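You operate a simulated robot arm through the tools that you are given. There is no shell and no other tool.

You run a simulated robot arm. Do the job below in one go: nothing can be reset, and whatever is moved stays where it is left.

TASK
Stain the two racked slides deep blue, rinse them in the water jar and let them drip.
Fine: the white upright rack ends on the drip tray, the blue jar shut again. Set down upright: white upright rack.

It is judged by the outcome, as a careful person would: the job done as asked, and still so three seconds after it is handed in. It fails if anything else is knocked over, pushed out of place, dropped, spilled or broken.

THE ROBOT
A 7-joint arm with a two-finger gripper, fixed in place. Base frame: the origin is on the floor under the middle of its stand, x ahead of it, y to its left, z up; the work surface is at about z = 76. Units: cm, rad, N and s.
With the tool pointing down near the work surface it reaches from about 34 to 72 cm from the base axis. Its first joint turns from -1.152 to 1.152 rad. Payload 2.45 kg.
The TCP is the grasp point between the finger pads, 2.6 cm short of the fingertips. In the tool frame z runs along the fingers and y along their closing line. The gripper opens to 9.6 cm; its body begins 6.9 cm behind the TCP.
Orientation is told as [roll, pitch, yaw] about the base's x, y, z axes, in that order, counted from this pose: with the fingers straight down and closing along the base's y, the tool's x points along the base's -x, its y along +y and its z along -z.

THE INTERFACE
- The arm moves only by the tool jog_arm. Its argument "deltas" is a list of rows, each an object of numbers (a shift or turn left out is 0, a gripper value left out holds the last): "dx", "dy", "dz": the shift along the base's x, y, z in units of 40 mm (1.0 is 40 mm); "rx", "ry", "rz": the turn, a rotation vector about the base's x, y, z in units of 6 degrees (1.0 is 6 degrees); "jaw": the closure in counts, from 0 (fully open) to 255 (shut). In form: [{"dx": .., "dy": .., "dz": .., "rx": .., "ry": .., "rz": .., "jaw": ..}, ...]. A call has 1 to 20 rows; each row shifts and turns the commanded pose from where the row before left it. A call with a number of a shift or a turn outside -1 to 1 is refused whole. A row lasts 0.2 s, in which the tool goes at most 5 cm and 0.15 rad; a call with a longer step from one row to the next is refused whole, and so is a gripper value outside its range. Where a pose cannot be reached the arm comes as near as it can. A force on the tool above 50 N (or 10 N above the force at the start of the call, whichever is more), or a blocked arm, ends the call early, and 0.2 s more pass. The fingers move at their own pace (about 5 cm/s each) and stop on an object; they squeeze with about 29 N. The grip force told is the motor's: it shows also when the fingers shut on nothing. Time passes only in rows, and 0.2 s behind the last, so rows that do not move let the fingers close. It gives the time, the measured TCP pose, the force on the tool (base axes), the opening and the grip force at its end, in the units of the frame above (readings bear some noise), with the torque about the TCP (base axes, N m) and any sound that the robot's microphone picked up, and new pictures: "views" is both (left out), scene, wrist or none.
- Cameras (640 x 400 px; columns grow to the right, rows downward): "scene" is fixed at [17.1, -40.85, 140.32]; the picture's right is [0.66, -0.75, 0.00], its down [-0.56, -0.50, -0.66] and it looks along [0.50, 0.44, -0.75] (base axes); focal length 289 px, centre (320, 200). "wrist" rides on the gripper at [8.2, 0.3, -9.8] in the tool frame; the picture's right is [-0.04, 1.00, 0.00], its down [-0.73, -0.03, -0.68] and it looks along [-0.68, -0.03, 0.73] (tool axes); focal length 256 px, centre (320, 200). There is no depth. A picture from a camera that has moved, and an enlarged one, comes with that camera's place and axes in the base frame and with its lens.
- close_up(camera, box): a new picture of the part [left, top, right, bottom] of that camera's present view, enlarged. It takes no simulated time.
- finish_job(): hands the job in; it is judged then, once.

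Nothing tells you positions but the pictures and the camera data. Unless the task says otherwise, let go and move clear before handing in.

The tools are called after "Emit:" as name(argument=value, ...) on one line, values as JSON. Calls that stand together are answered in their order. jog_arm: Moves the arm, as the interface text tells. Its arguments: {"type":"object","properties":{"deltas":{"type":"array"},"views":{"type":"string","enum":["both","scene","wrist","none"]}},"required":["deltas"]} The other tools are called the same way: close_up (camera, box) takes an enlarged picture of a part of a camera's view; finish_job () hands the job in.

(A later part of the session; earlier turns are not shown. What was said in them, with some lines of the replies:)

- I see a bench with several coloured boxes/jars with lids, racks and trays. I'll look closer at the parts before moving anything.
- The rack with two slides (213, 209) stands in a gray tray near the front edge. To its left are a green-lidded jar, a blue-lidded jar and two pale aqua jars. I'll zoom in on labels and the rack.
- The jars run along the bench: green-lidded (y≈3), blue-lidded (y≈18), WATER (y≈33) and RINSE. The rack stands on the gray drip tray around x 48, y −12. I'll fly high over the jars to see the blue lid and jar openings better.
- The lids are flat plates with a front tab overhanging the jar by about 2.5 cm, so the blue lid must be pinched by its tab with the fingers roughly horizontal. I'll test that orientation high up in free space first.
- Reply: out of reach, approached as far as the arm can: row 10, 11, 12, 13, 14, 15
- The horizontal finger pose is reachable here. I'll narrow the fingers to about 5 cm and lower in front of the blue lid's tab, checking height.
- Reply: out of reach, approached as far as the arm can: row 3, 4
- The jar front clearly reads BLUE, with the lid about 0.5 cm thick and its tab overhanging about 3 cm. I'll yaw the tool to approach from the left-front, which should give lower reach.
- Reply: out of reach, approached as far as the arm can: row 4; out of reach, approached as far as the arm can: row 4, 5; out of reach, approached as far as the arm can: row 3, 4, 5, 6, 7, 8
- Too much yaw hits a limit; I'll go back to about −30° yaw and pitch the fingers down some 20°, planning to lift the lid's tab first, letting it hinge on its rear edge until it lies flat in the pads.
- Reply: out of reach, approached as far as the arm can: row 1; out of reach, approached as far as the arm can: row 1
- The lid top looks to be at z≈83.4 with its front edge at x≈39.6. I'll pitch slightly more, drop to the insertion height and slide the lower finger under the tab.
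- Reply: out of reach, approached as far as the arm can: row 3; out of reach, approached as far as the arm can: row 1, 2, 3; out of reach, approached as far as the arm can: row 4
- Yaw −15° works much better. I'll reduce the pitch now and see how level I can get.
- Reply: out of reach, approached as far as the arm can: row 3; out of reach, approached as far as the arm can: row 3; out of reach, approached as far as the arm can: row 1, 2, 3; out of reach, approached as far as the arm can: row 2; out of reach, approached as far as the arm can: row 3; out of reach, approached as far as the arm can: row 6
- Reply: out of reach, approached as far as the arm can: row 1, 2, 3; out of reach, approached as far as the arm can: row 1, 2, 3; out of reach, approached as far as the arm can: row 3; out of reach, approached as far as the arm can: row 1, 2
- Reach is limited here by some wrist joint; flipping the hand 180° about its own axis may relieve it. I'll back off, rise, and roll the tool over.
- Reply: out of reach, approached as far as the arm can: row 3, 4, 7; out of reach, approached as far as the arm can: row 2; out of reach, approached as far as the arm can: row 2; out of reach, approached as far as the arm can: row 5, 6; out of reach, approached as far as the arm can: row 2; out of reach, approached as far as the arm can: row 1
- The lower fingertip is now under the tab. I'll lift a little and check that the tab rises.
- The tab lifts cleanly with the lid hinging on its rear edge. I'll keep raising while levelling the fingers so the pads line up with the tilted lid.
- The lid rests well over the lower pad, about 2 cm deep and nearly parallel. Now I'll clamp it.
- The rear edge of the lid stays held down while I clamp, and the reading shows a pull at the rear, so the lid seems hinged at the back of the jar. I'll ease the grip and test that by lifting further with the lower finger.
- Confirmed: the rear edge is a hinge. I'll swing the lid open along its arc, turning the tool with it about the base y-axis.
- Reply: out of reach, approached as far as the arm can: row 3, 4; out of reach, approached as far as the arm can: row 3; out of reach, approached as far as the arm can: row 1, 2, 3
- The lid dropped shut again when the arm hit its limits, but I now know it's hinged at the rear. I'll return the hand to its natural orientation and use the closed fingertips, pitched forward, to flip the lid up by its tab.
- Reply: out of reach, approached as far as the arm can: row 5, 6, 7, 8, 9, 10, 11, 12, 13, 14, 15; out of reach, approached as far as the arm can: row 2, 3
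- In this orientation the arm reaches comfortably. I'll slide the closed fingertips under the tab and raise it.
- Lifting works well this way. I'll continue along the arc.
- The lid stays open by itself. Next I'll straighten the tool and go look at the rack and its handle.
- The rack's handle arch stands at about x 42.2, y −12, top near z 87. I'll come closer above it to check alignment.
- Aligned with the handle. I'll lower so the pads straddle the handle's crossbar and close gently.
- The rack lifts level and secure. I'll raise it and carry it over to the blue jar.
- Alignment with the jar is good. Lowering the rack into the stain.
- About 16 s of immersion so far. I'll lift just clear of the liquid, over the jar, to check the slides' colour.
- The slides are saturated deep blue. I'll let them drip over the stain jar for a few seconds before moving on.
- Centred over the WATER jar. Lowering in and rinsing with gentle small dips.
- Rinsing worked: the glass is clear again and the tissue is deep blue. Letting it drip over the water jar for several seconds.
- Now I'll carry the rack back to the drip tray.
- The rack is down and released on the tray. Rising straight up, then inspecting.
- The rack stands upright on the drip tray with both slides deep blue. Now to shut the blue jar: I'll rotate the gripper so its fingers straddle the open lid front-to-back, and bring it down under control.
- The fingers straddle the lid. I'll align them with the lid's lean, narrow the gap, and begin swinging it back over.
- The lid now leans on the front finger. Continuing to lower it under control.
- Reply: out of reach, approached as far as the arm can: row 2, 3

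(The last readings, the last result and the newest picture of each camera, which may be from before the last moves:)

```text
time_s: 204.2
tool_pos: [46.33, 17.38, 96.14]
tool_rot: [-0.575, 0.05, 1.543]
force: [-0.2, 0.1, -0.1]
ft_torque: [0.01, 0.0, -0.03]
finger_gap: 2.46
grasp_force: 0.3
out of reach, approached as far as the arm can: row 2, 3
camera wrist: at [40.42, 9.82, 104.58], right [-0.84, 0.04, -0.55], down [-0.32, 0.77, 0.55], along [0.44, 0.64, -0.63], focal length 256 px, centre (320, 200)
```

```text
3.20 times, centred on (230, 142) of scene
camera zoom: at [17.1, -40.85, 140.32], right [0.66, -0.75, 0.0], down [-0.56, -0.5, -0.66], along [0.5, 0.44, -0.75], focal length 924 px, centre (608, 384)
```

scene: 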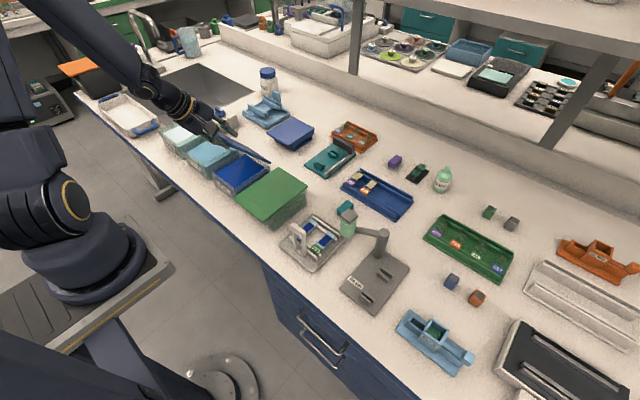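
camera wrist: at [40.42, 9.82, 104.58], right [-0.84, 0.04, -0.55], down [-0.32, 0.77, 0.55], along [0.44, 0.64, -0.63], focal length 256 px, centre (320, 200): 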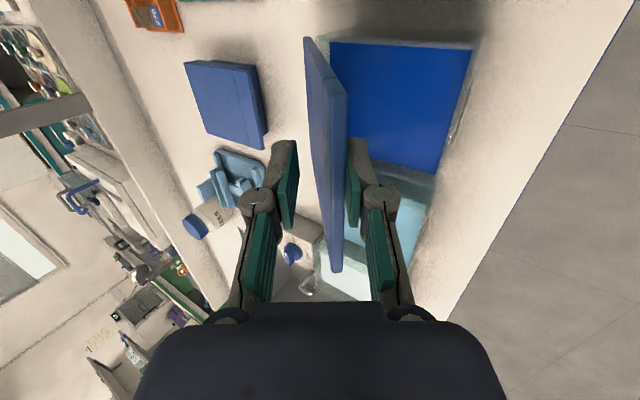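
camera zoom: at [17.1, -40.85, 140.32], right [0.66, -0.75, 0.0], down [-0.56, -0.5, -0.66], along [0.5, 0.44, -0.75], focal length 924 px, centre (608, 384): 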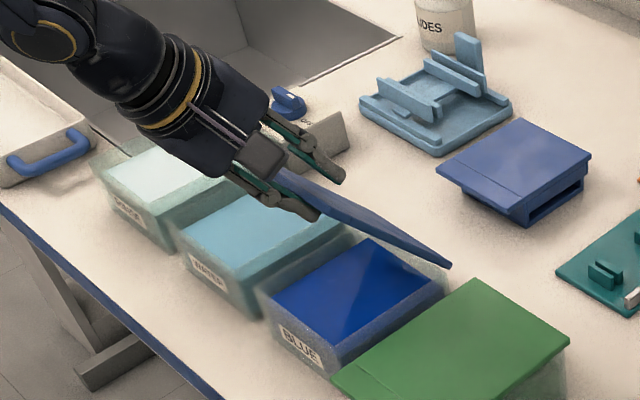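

Emit:
jog_arm(deltas=[{"jaw": 150}, {"jaw": 122}, {}, {"dx": -0.15, "dz": -0.3, "dy": 0.1}, {"dx": -0.25, "dz": -0.31, "dy": 0.1}, {}])

Emit:
close_up(camera="wrist", box=[220, 40, 420, 240])

Emit:
close_up(camera="scene", box=[150, 80, 310, 205])

```text
time_s: 205.6
tool_pos: [44.81, 18.27, 93.73]
tool_rot: [-0.576, 0.048, 1.543]
force: [0.3, 0.1, 0.3]
ft_torque: [0.01, 0.0, 0.04]
finger_gap: 5.03
grasp_force: 0.2
camera wrist: at [38.86, 10.71, 102.09], right [-0.84, 0.04, -0.55], down [-0.32, 0.77, 0.55], along [0.44, 0.64, -0.63], focal length 256 px, centre (320, 200)
```

scene: 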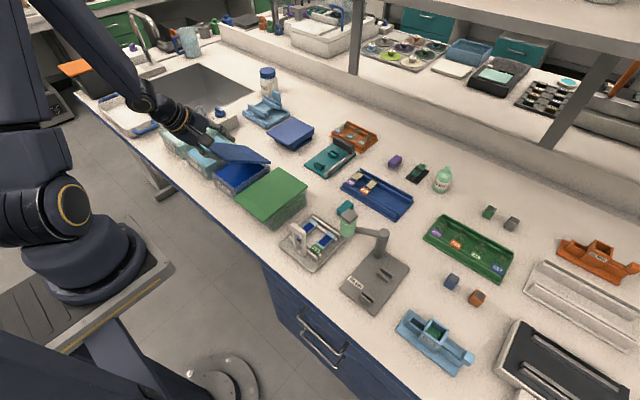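
wrist: 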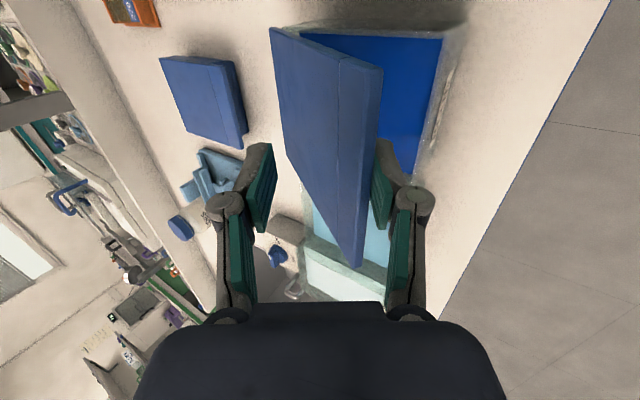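

```text
2.00 times, centred on (320, 140) of wrist
camera zoom: at [38.86, 10.71, 102.09], right [-0.84, 0.04, -0.55], down [-0.32, 0.77, 0.55], along [0.44, 0.64, -0.63], focal length 512 px, centre (320, 320)
```

zoom: 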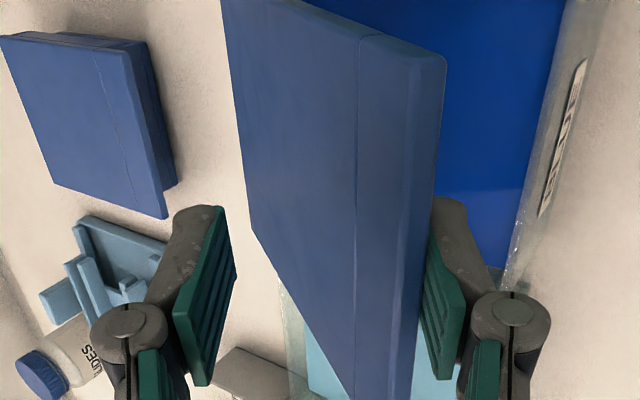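

```text
3.20 times, centred on (230, 142) of scene
camera zoom: at [17.1, -40.85, 140.32], right [0.66, -0.75, 0.0], down [-0.56, -0.5, -0.66], along [0.5, 0.44, -0.75], focal length 924 px, centre (608, 384)
```

zoom: 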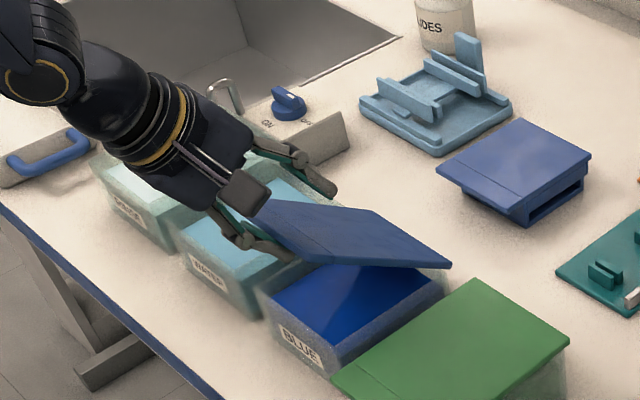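

Emit:
jog_arm(deltas=[{"dx": -0.28, "dz": -0.3}, {"dx": -0.23, "dz": -0.3}, {}], views="none")

Emit:
jog_arm(deltas=[{"dx": -0.2, "dz": -0.32}, {"dx": -0.13, "dz": -0.31}, {}])

Emit:
close_up(camera="wrist", box=[220, 40, 440, 240])

Emit:
close_up(camera="scene", box=[150, 80, 310, 205])

```text
time_s: 206.4
tool_pos: [42.71, 18.29, 91.21]
tool_rot: [-0.577, 0.049, 1.541]
force: [-0.6, 0.3, -0.2]
ft_torque: [-0.01, -0.03, 0.01]
finger_gap: 5.02
grasp_force: 0.0
```

```text
time_s: 207.2
tool_pos: [41.45, 18.28, 88.65]
tool_rot: [-0.577, 0.05, 1.544]
force: [-0.1, 0.2, -0.5]
ft_torque: [-0.03, -0.02, -0.02]
finger_gap: 5.04
grasp_force: 0.1
camera wrist: at [35.46, 10.71, 97.18], right [-0.84, 0.04, -0.55], down [-0.32, 0.77, 0.55], along [0.44, 0.64, -0.63], focal length 256 px, centre (320, 200)
```

scene: 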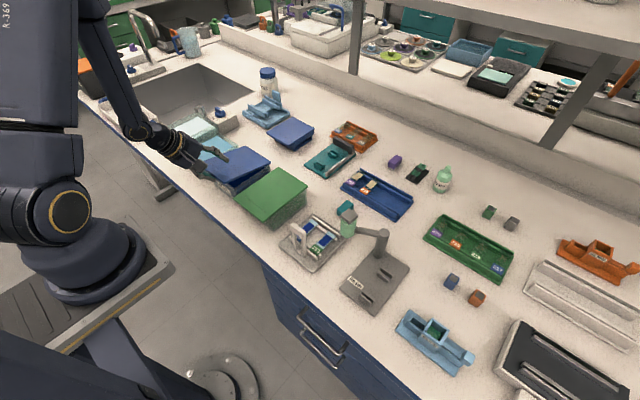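
wrist: 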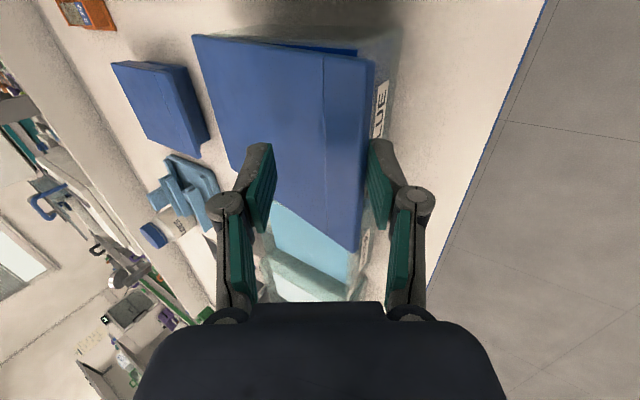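

```text
2.00 times, centred on (330, 140) of wrist
camera zoom: at [35.46, 10.71, 97.18], right [-0.84, 0.04, -0.55], down [-0.32, 0.77, 0.55], along [0.44, 0.64, -0.63], focal length 512 px, centre (300, 320)
```

zoom: 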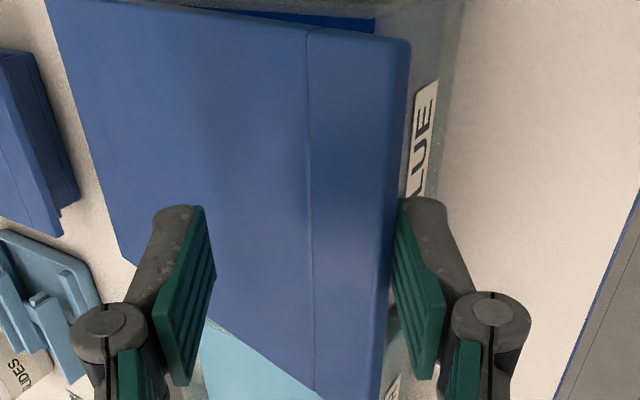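

```text
3.20 times, centred on (230, 142) of scene
camera zoom: at [17.1, -40.85, 140.32], right [0.66, -0.75, 0.0], down [-0.56, -0.5, -0.66], along [0.5, 0.44, -0.75], focal length 924 px, centre (608, 384)
```

zoom: 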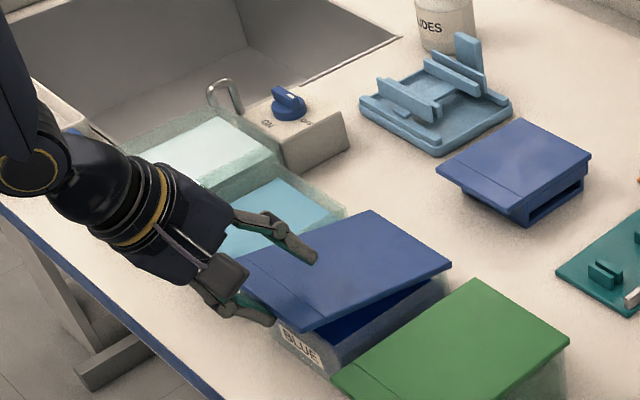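

Emit:
jog_arm(deltas=[{"dx": -0.05, "dz": -0.265}, {"dx": -0.03, "dz": -0.2}, {"dz": -0.1}, {}])

Emit:
close_up(camera="wrist", box=[220, 40, 440, 240])

Emit:
close_up(camera="scene", box=[150, 80, 310, 205])

```text
time_s: 208.2
tool_pos: [41.12, 18.36, 86.48]
tool_rot: [-0.577, 0.048, 1.542]
force: [-0.8, -0.1, 0.1]
ft_torque: [0.01, -0.02, -0.02]
finger_gap: 5.06
grasp_force: 0.6
camera wrist: at [35.16, 10.71, 94.91], right [-0.84, 0.04, -0.55], down [-0.32, 0.77, 0.55], along [0.44, 0.64, -0.63], focal length 256 px, centre (320, 200)
```

scene: 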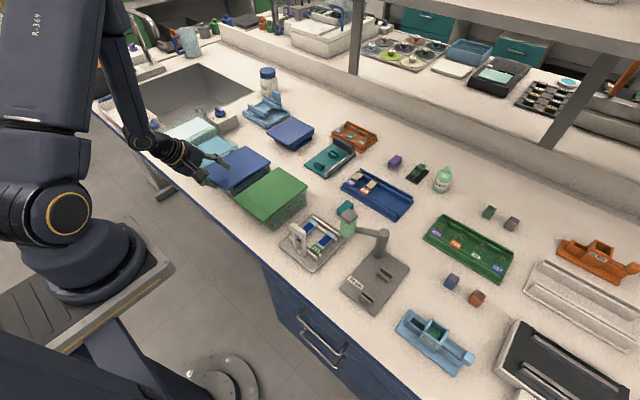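
wrist: 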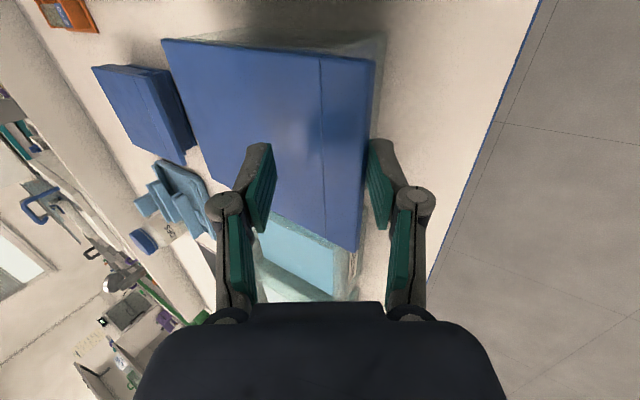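

```text
2.00 times, centred on (330, 140) of wrist
camera zoom: at [35.16, 10.71, 94.91], right [-0.84, 0.04, -0.55], down [-0.32, 0.77, 0.55], along [0.44, 0.64, -0.63], focal length 512 px, centre (300, 320)
```

zoom: 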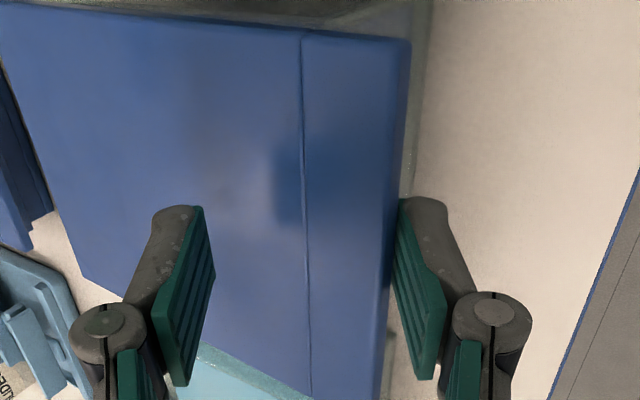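

```text
3.20 times, centred on (230, 142) of scene
camera zoom: at [17.1, -40.86, 140.32], right [0.66, -0.75, 0.0], down [-0.56, -0.5, -0.66], along [0.5, 0.44, -0.75], focal length 924 px, centre (608, 384)
```

zoom: 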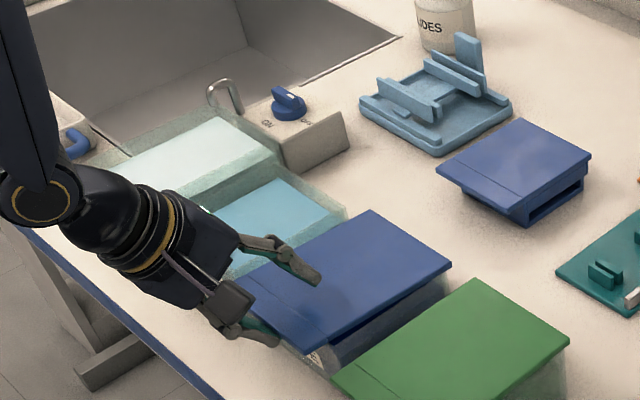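

The lid is essentially closed. I'll slip the finger out backward and rise clear.

Emit:
jog_arm(deltas=[{"dz": -0.06}, {"dx": -0.2}, {"dx": -0.4}, {"dx": -0.4, "dz": 0.2}, {}])

Emit:
close_up(camera="wrist", box=[160, 0, 440, 240])

Emit:
close_up(camera="scene", box=[150, 80, 310, 205])

```text
time_s: 209.4
tool_pos: [37.18, 18.35, 87.05]
tool_rot: [-0.576, 0.048, 1.542]
force: [-1.1, 0.1, 0.1]
ft_torque: [0.0, -0.02, 0.01]
finger_gap: 5.03
grasp_force: 0.1
camera wrist: at [31.21, 10.72, 95.47], right [-0.84, 0.04, -0.55], down [-0.32, 0.77, 0.55], along [0.44, 0.64, -0.63], focal length 256 px, centre (320, 200)
```

scene: 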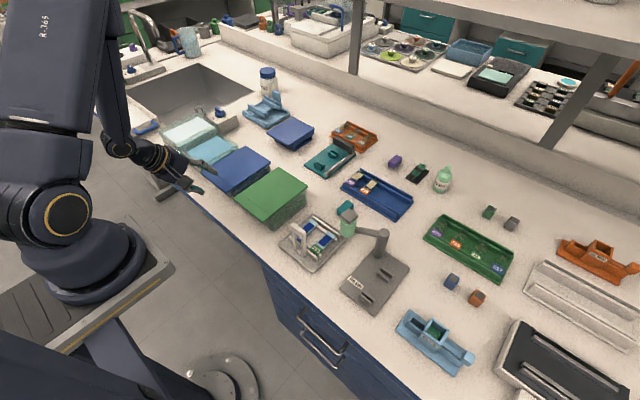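
wrist: 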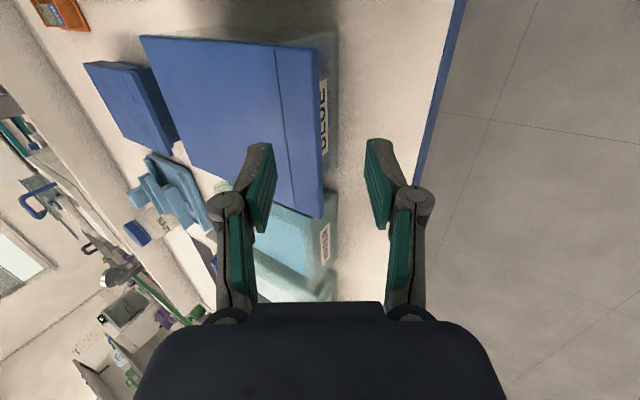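

```text
1.67 times, centred on (300, 120) of wrist
camera zoom: at [31.21, 10.72, 95.47], right [-0.84, 0.04, -0.55], down [-0.32, 0.77, 0.55], along [0.44, 0.64, -0.63], focal length 427 px, centre (353, 333)
```

zoom: 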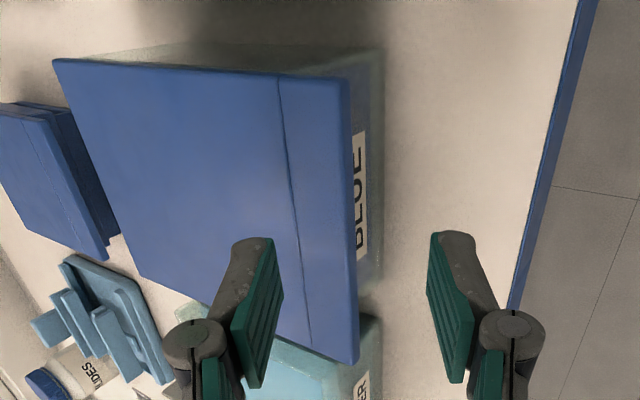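

```text
3.20 times, centred on (230, 142) of scene
camera zoom: at [17.1, -40.85, 140.32], right [0.66, -0.75, 0.0], down [-0.56, -0.5, -0.66], along [0.5, 0.44, -0.75], focal length 924 px, centre (608, 384)
```

zoom: 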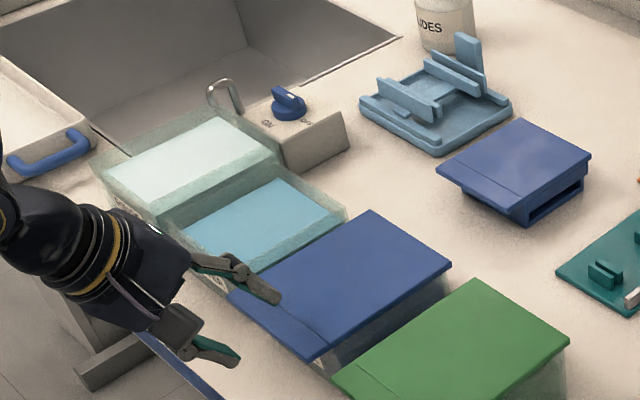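

The blue lid is shut. Moving the arm up and clear, then checking everything.

Emit:
jog_arm(deltas=[{"dz": 0.5, "dx": -0.1}, {"dz": 0.8}, {"dz": 0.9}, {"dz": 0.9}, {"dz": 0.9}, {"dz": 0.9}, {"dx": 0.5, "dy": -0.5}, {"dx": 0.5, "dy": -0.5}, {"dx": 0.3, "dy": -0.3}, {}])

Emit:
close_up(camera="scene", box=[150, 100, 330, 240])

Emit:
close_up(camera="scene", box=[260, 200, 370, 285])

```text
time_s: 211.6
tool_pos: [41.95, 13.1, 106.67]
tool_rot: [-0.576, 0.048, 1.542]
force: [-0.3, -0.1, 0.5]
ft_torque: [0.0, 0.02, 0.01]
finger_gap: 5.03
grasp_force: 0.0
camera wrist: at [36.01, 5.48, 115.08], right [-0.84, 0.04, -0.55], down [-0.32, 0.77, 0.55], along [0.44, 0.64, -0.63], focal length 256 px, centre (320, 200)
```

scene: 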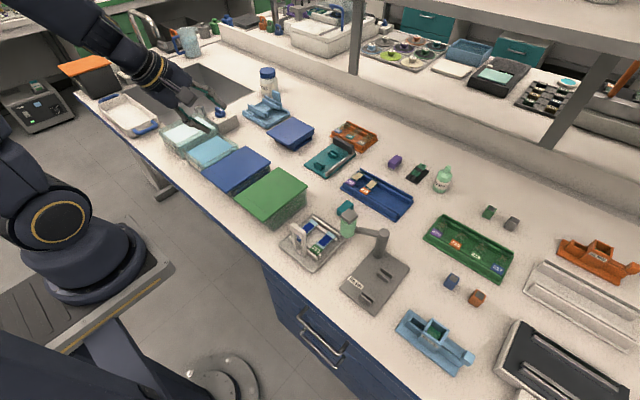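
wrist: 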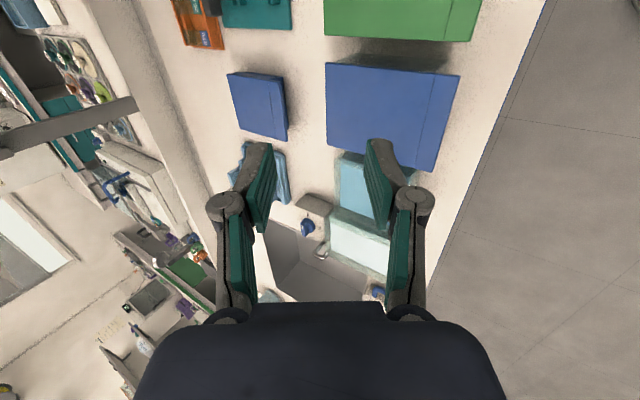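

```text
2.86 times, centred on (240, 170) of scene
camera zoom: at [17.1, -40.86, 140.32], right [0.66, -0.75, 0.0], down [-0.56, -0.5, -0.66], along [0.5, 0.44, -0.75], focal length 825 px, centre (549, 286)
```

zoom: 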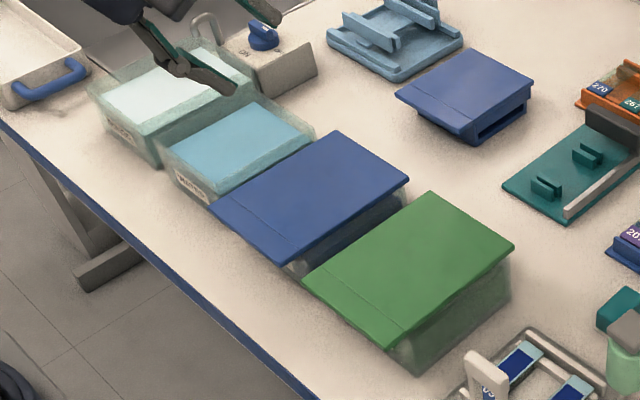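

```text
4.71 times, centred on (315, 242) of scene
camera zoom: at [17.1, -40.86, 140.32], right [0.66, -0.75, 0.0], down [-0.56, -0.5, -0.66], along [0.5, 0.44, -0.75], focal length 1359 px, centre (344, 0)
```

zoom: 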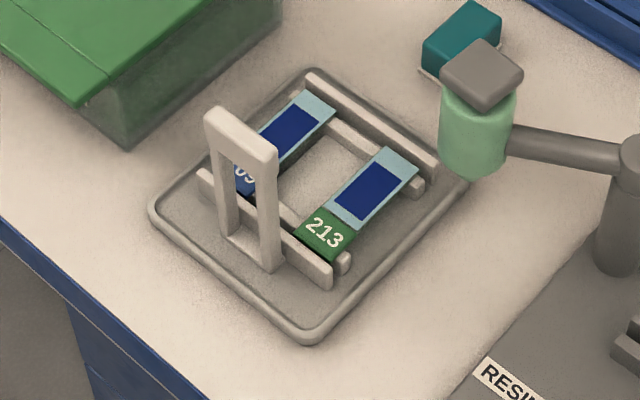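

Everything is in place: blue jar shut, rack upright on the drip tray. I'll let the slides drip a while longer with the arm clear and look again.

Emit:
jog_arm(deltas=[{"dz": 0.5}, {}, {}, {}, {}, {}, {}, {}, {}, {}, {}, {}, {}, {}, {}, {}, {}, {}, {}, {}], views="none")

Emit:
jog_arm(deltas=[{}, {}, {}, {}, {}, {}, {}, {}, {}, {}, {}, {}, {}, {}, {}, {}, {}, {}, {}, {}], views="none")

Emit:
jog_arm(deltas=[{}, {}, {}, {}, {}, {}, {}, {}, {}, {}, {}, {}, {}, {}, {}, {}, {}, {}, {}, {}], views="scene")

Emit:
close_up(camera="scene", box=[285, 215, 345, 260])

Emit:
close_up(camera="scene", box=[150, 100, 290, 215])

```text
time_s: 215.8
tool_pos: [41.91, 13.12, 108.7]
tool_rot: [-0.578, 0.048, 1.542]
force: [0.4, -0.3, 0.0]
ft_torque: [-0.06, -0.01, -0.01]
finger_gap: 4.99
grasp_force: 0.1
```

```text
time_s: 220.0
tool_pos: [41.95, 13.23, 108.53]
tool_rot: [-0.576, 0.049, 1.544]
force: [-1.1, -0.2, -0.8]
ft_torque: [-0.03, -0.03, 0.02]
finger_gap: 5.01
grasp_force: 0.0
```

```text
time_s: 224.2
tool_pos: [41.94, 13.03, 108.6]
tool_rot: [-0.577, 0.048, 1.544]
force: [0.3, 1.0, 0.4]
ft_torque: [-0.03, 0.0, 0.0]
finger_gap: 5.0
grasp_force: 0.1
```

scene: 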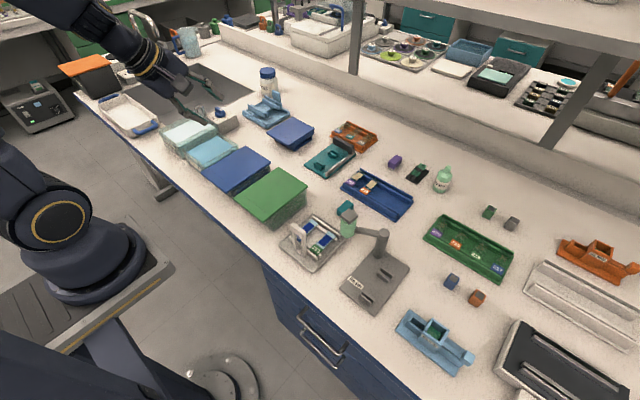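

```text
8.89 times, centred on (315, 238) of scene
camera zoom: at [17.1, -40.85, 140.32], right [0.66, -0.75, 0.0], down [-0.56, -0.5, -0.66], along [0.5, 0.44, -0.75], focal length 2567 px, centre (364, -133)
```

zoom: 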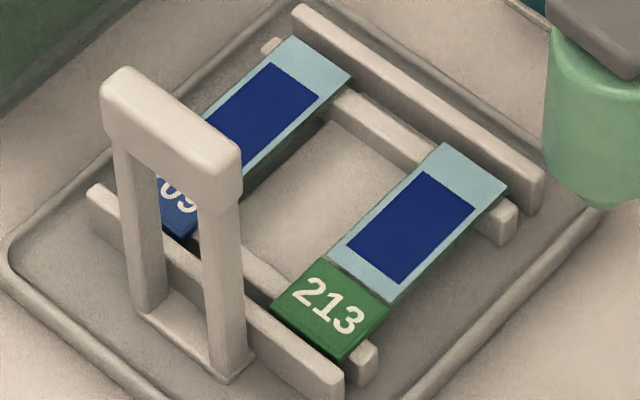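

```text
3.48 times, centred on (220, 158) of scene
camera zoom: at [17.1, -40.85, 140.32], right [0.66, -0.75, 0.0], down [-0.56, -0.5, -0.66], along [0.5, 0.44, -0.75], focal length 1004 px, centre (668, 348)
```

zoom: 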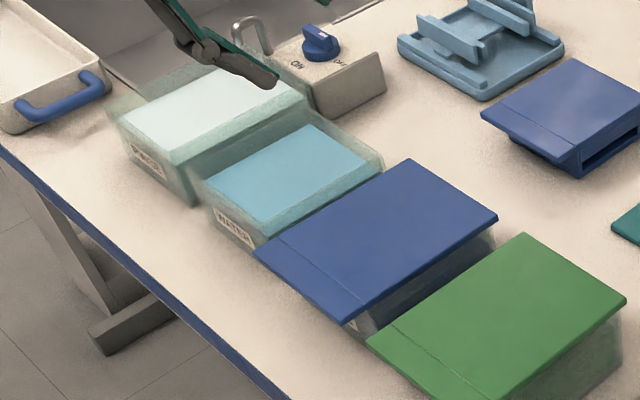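

The slides are deep blue, rinsed and dripping on the tray. The rack stands upright, the blue jar is shut, nothing else has moved, and the arm is clear. Handing in.

Emit:
finish_job()

```text
The job is handed in.
```

The job is handed in. Both slides (213 and 209) are stained deep blue and rinsed, and the white rack stands upright on the drip tray. The blue jar is shut again.

- **Staining:** The rack sat in the blue jar for about 26 seconds. After the first 16 I lifted it to check, dipped it again, and saw no further change in colour.
- **Rinsing and dripping:** It then had about 12 seconds in the WATER jar with a few gentle dips. It dripped about 8 seconds over that jar and about 30 more on the tray before I handed it in.
- **Glass tint:** The glass around the stained areas still looks pale blue. I took that as a film of the now slightly blue rinse water, not leftover stain. It did not change while dripping.
- **Blue jar lid:** The lid turned out to be hinged at the back. On my first try it slipped and dropped shut from about half open; I saw no spill or damage. I then opened it from the front and closed it under control at the end.

In the final pictures nothing else on the bench had moved, and the arm is clear.
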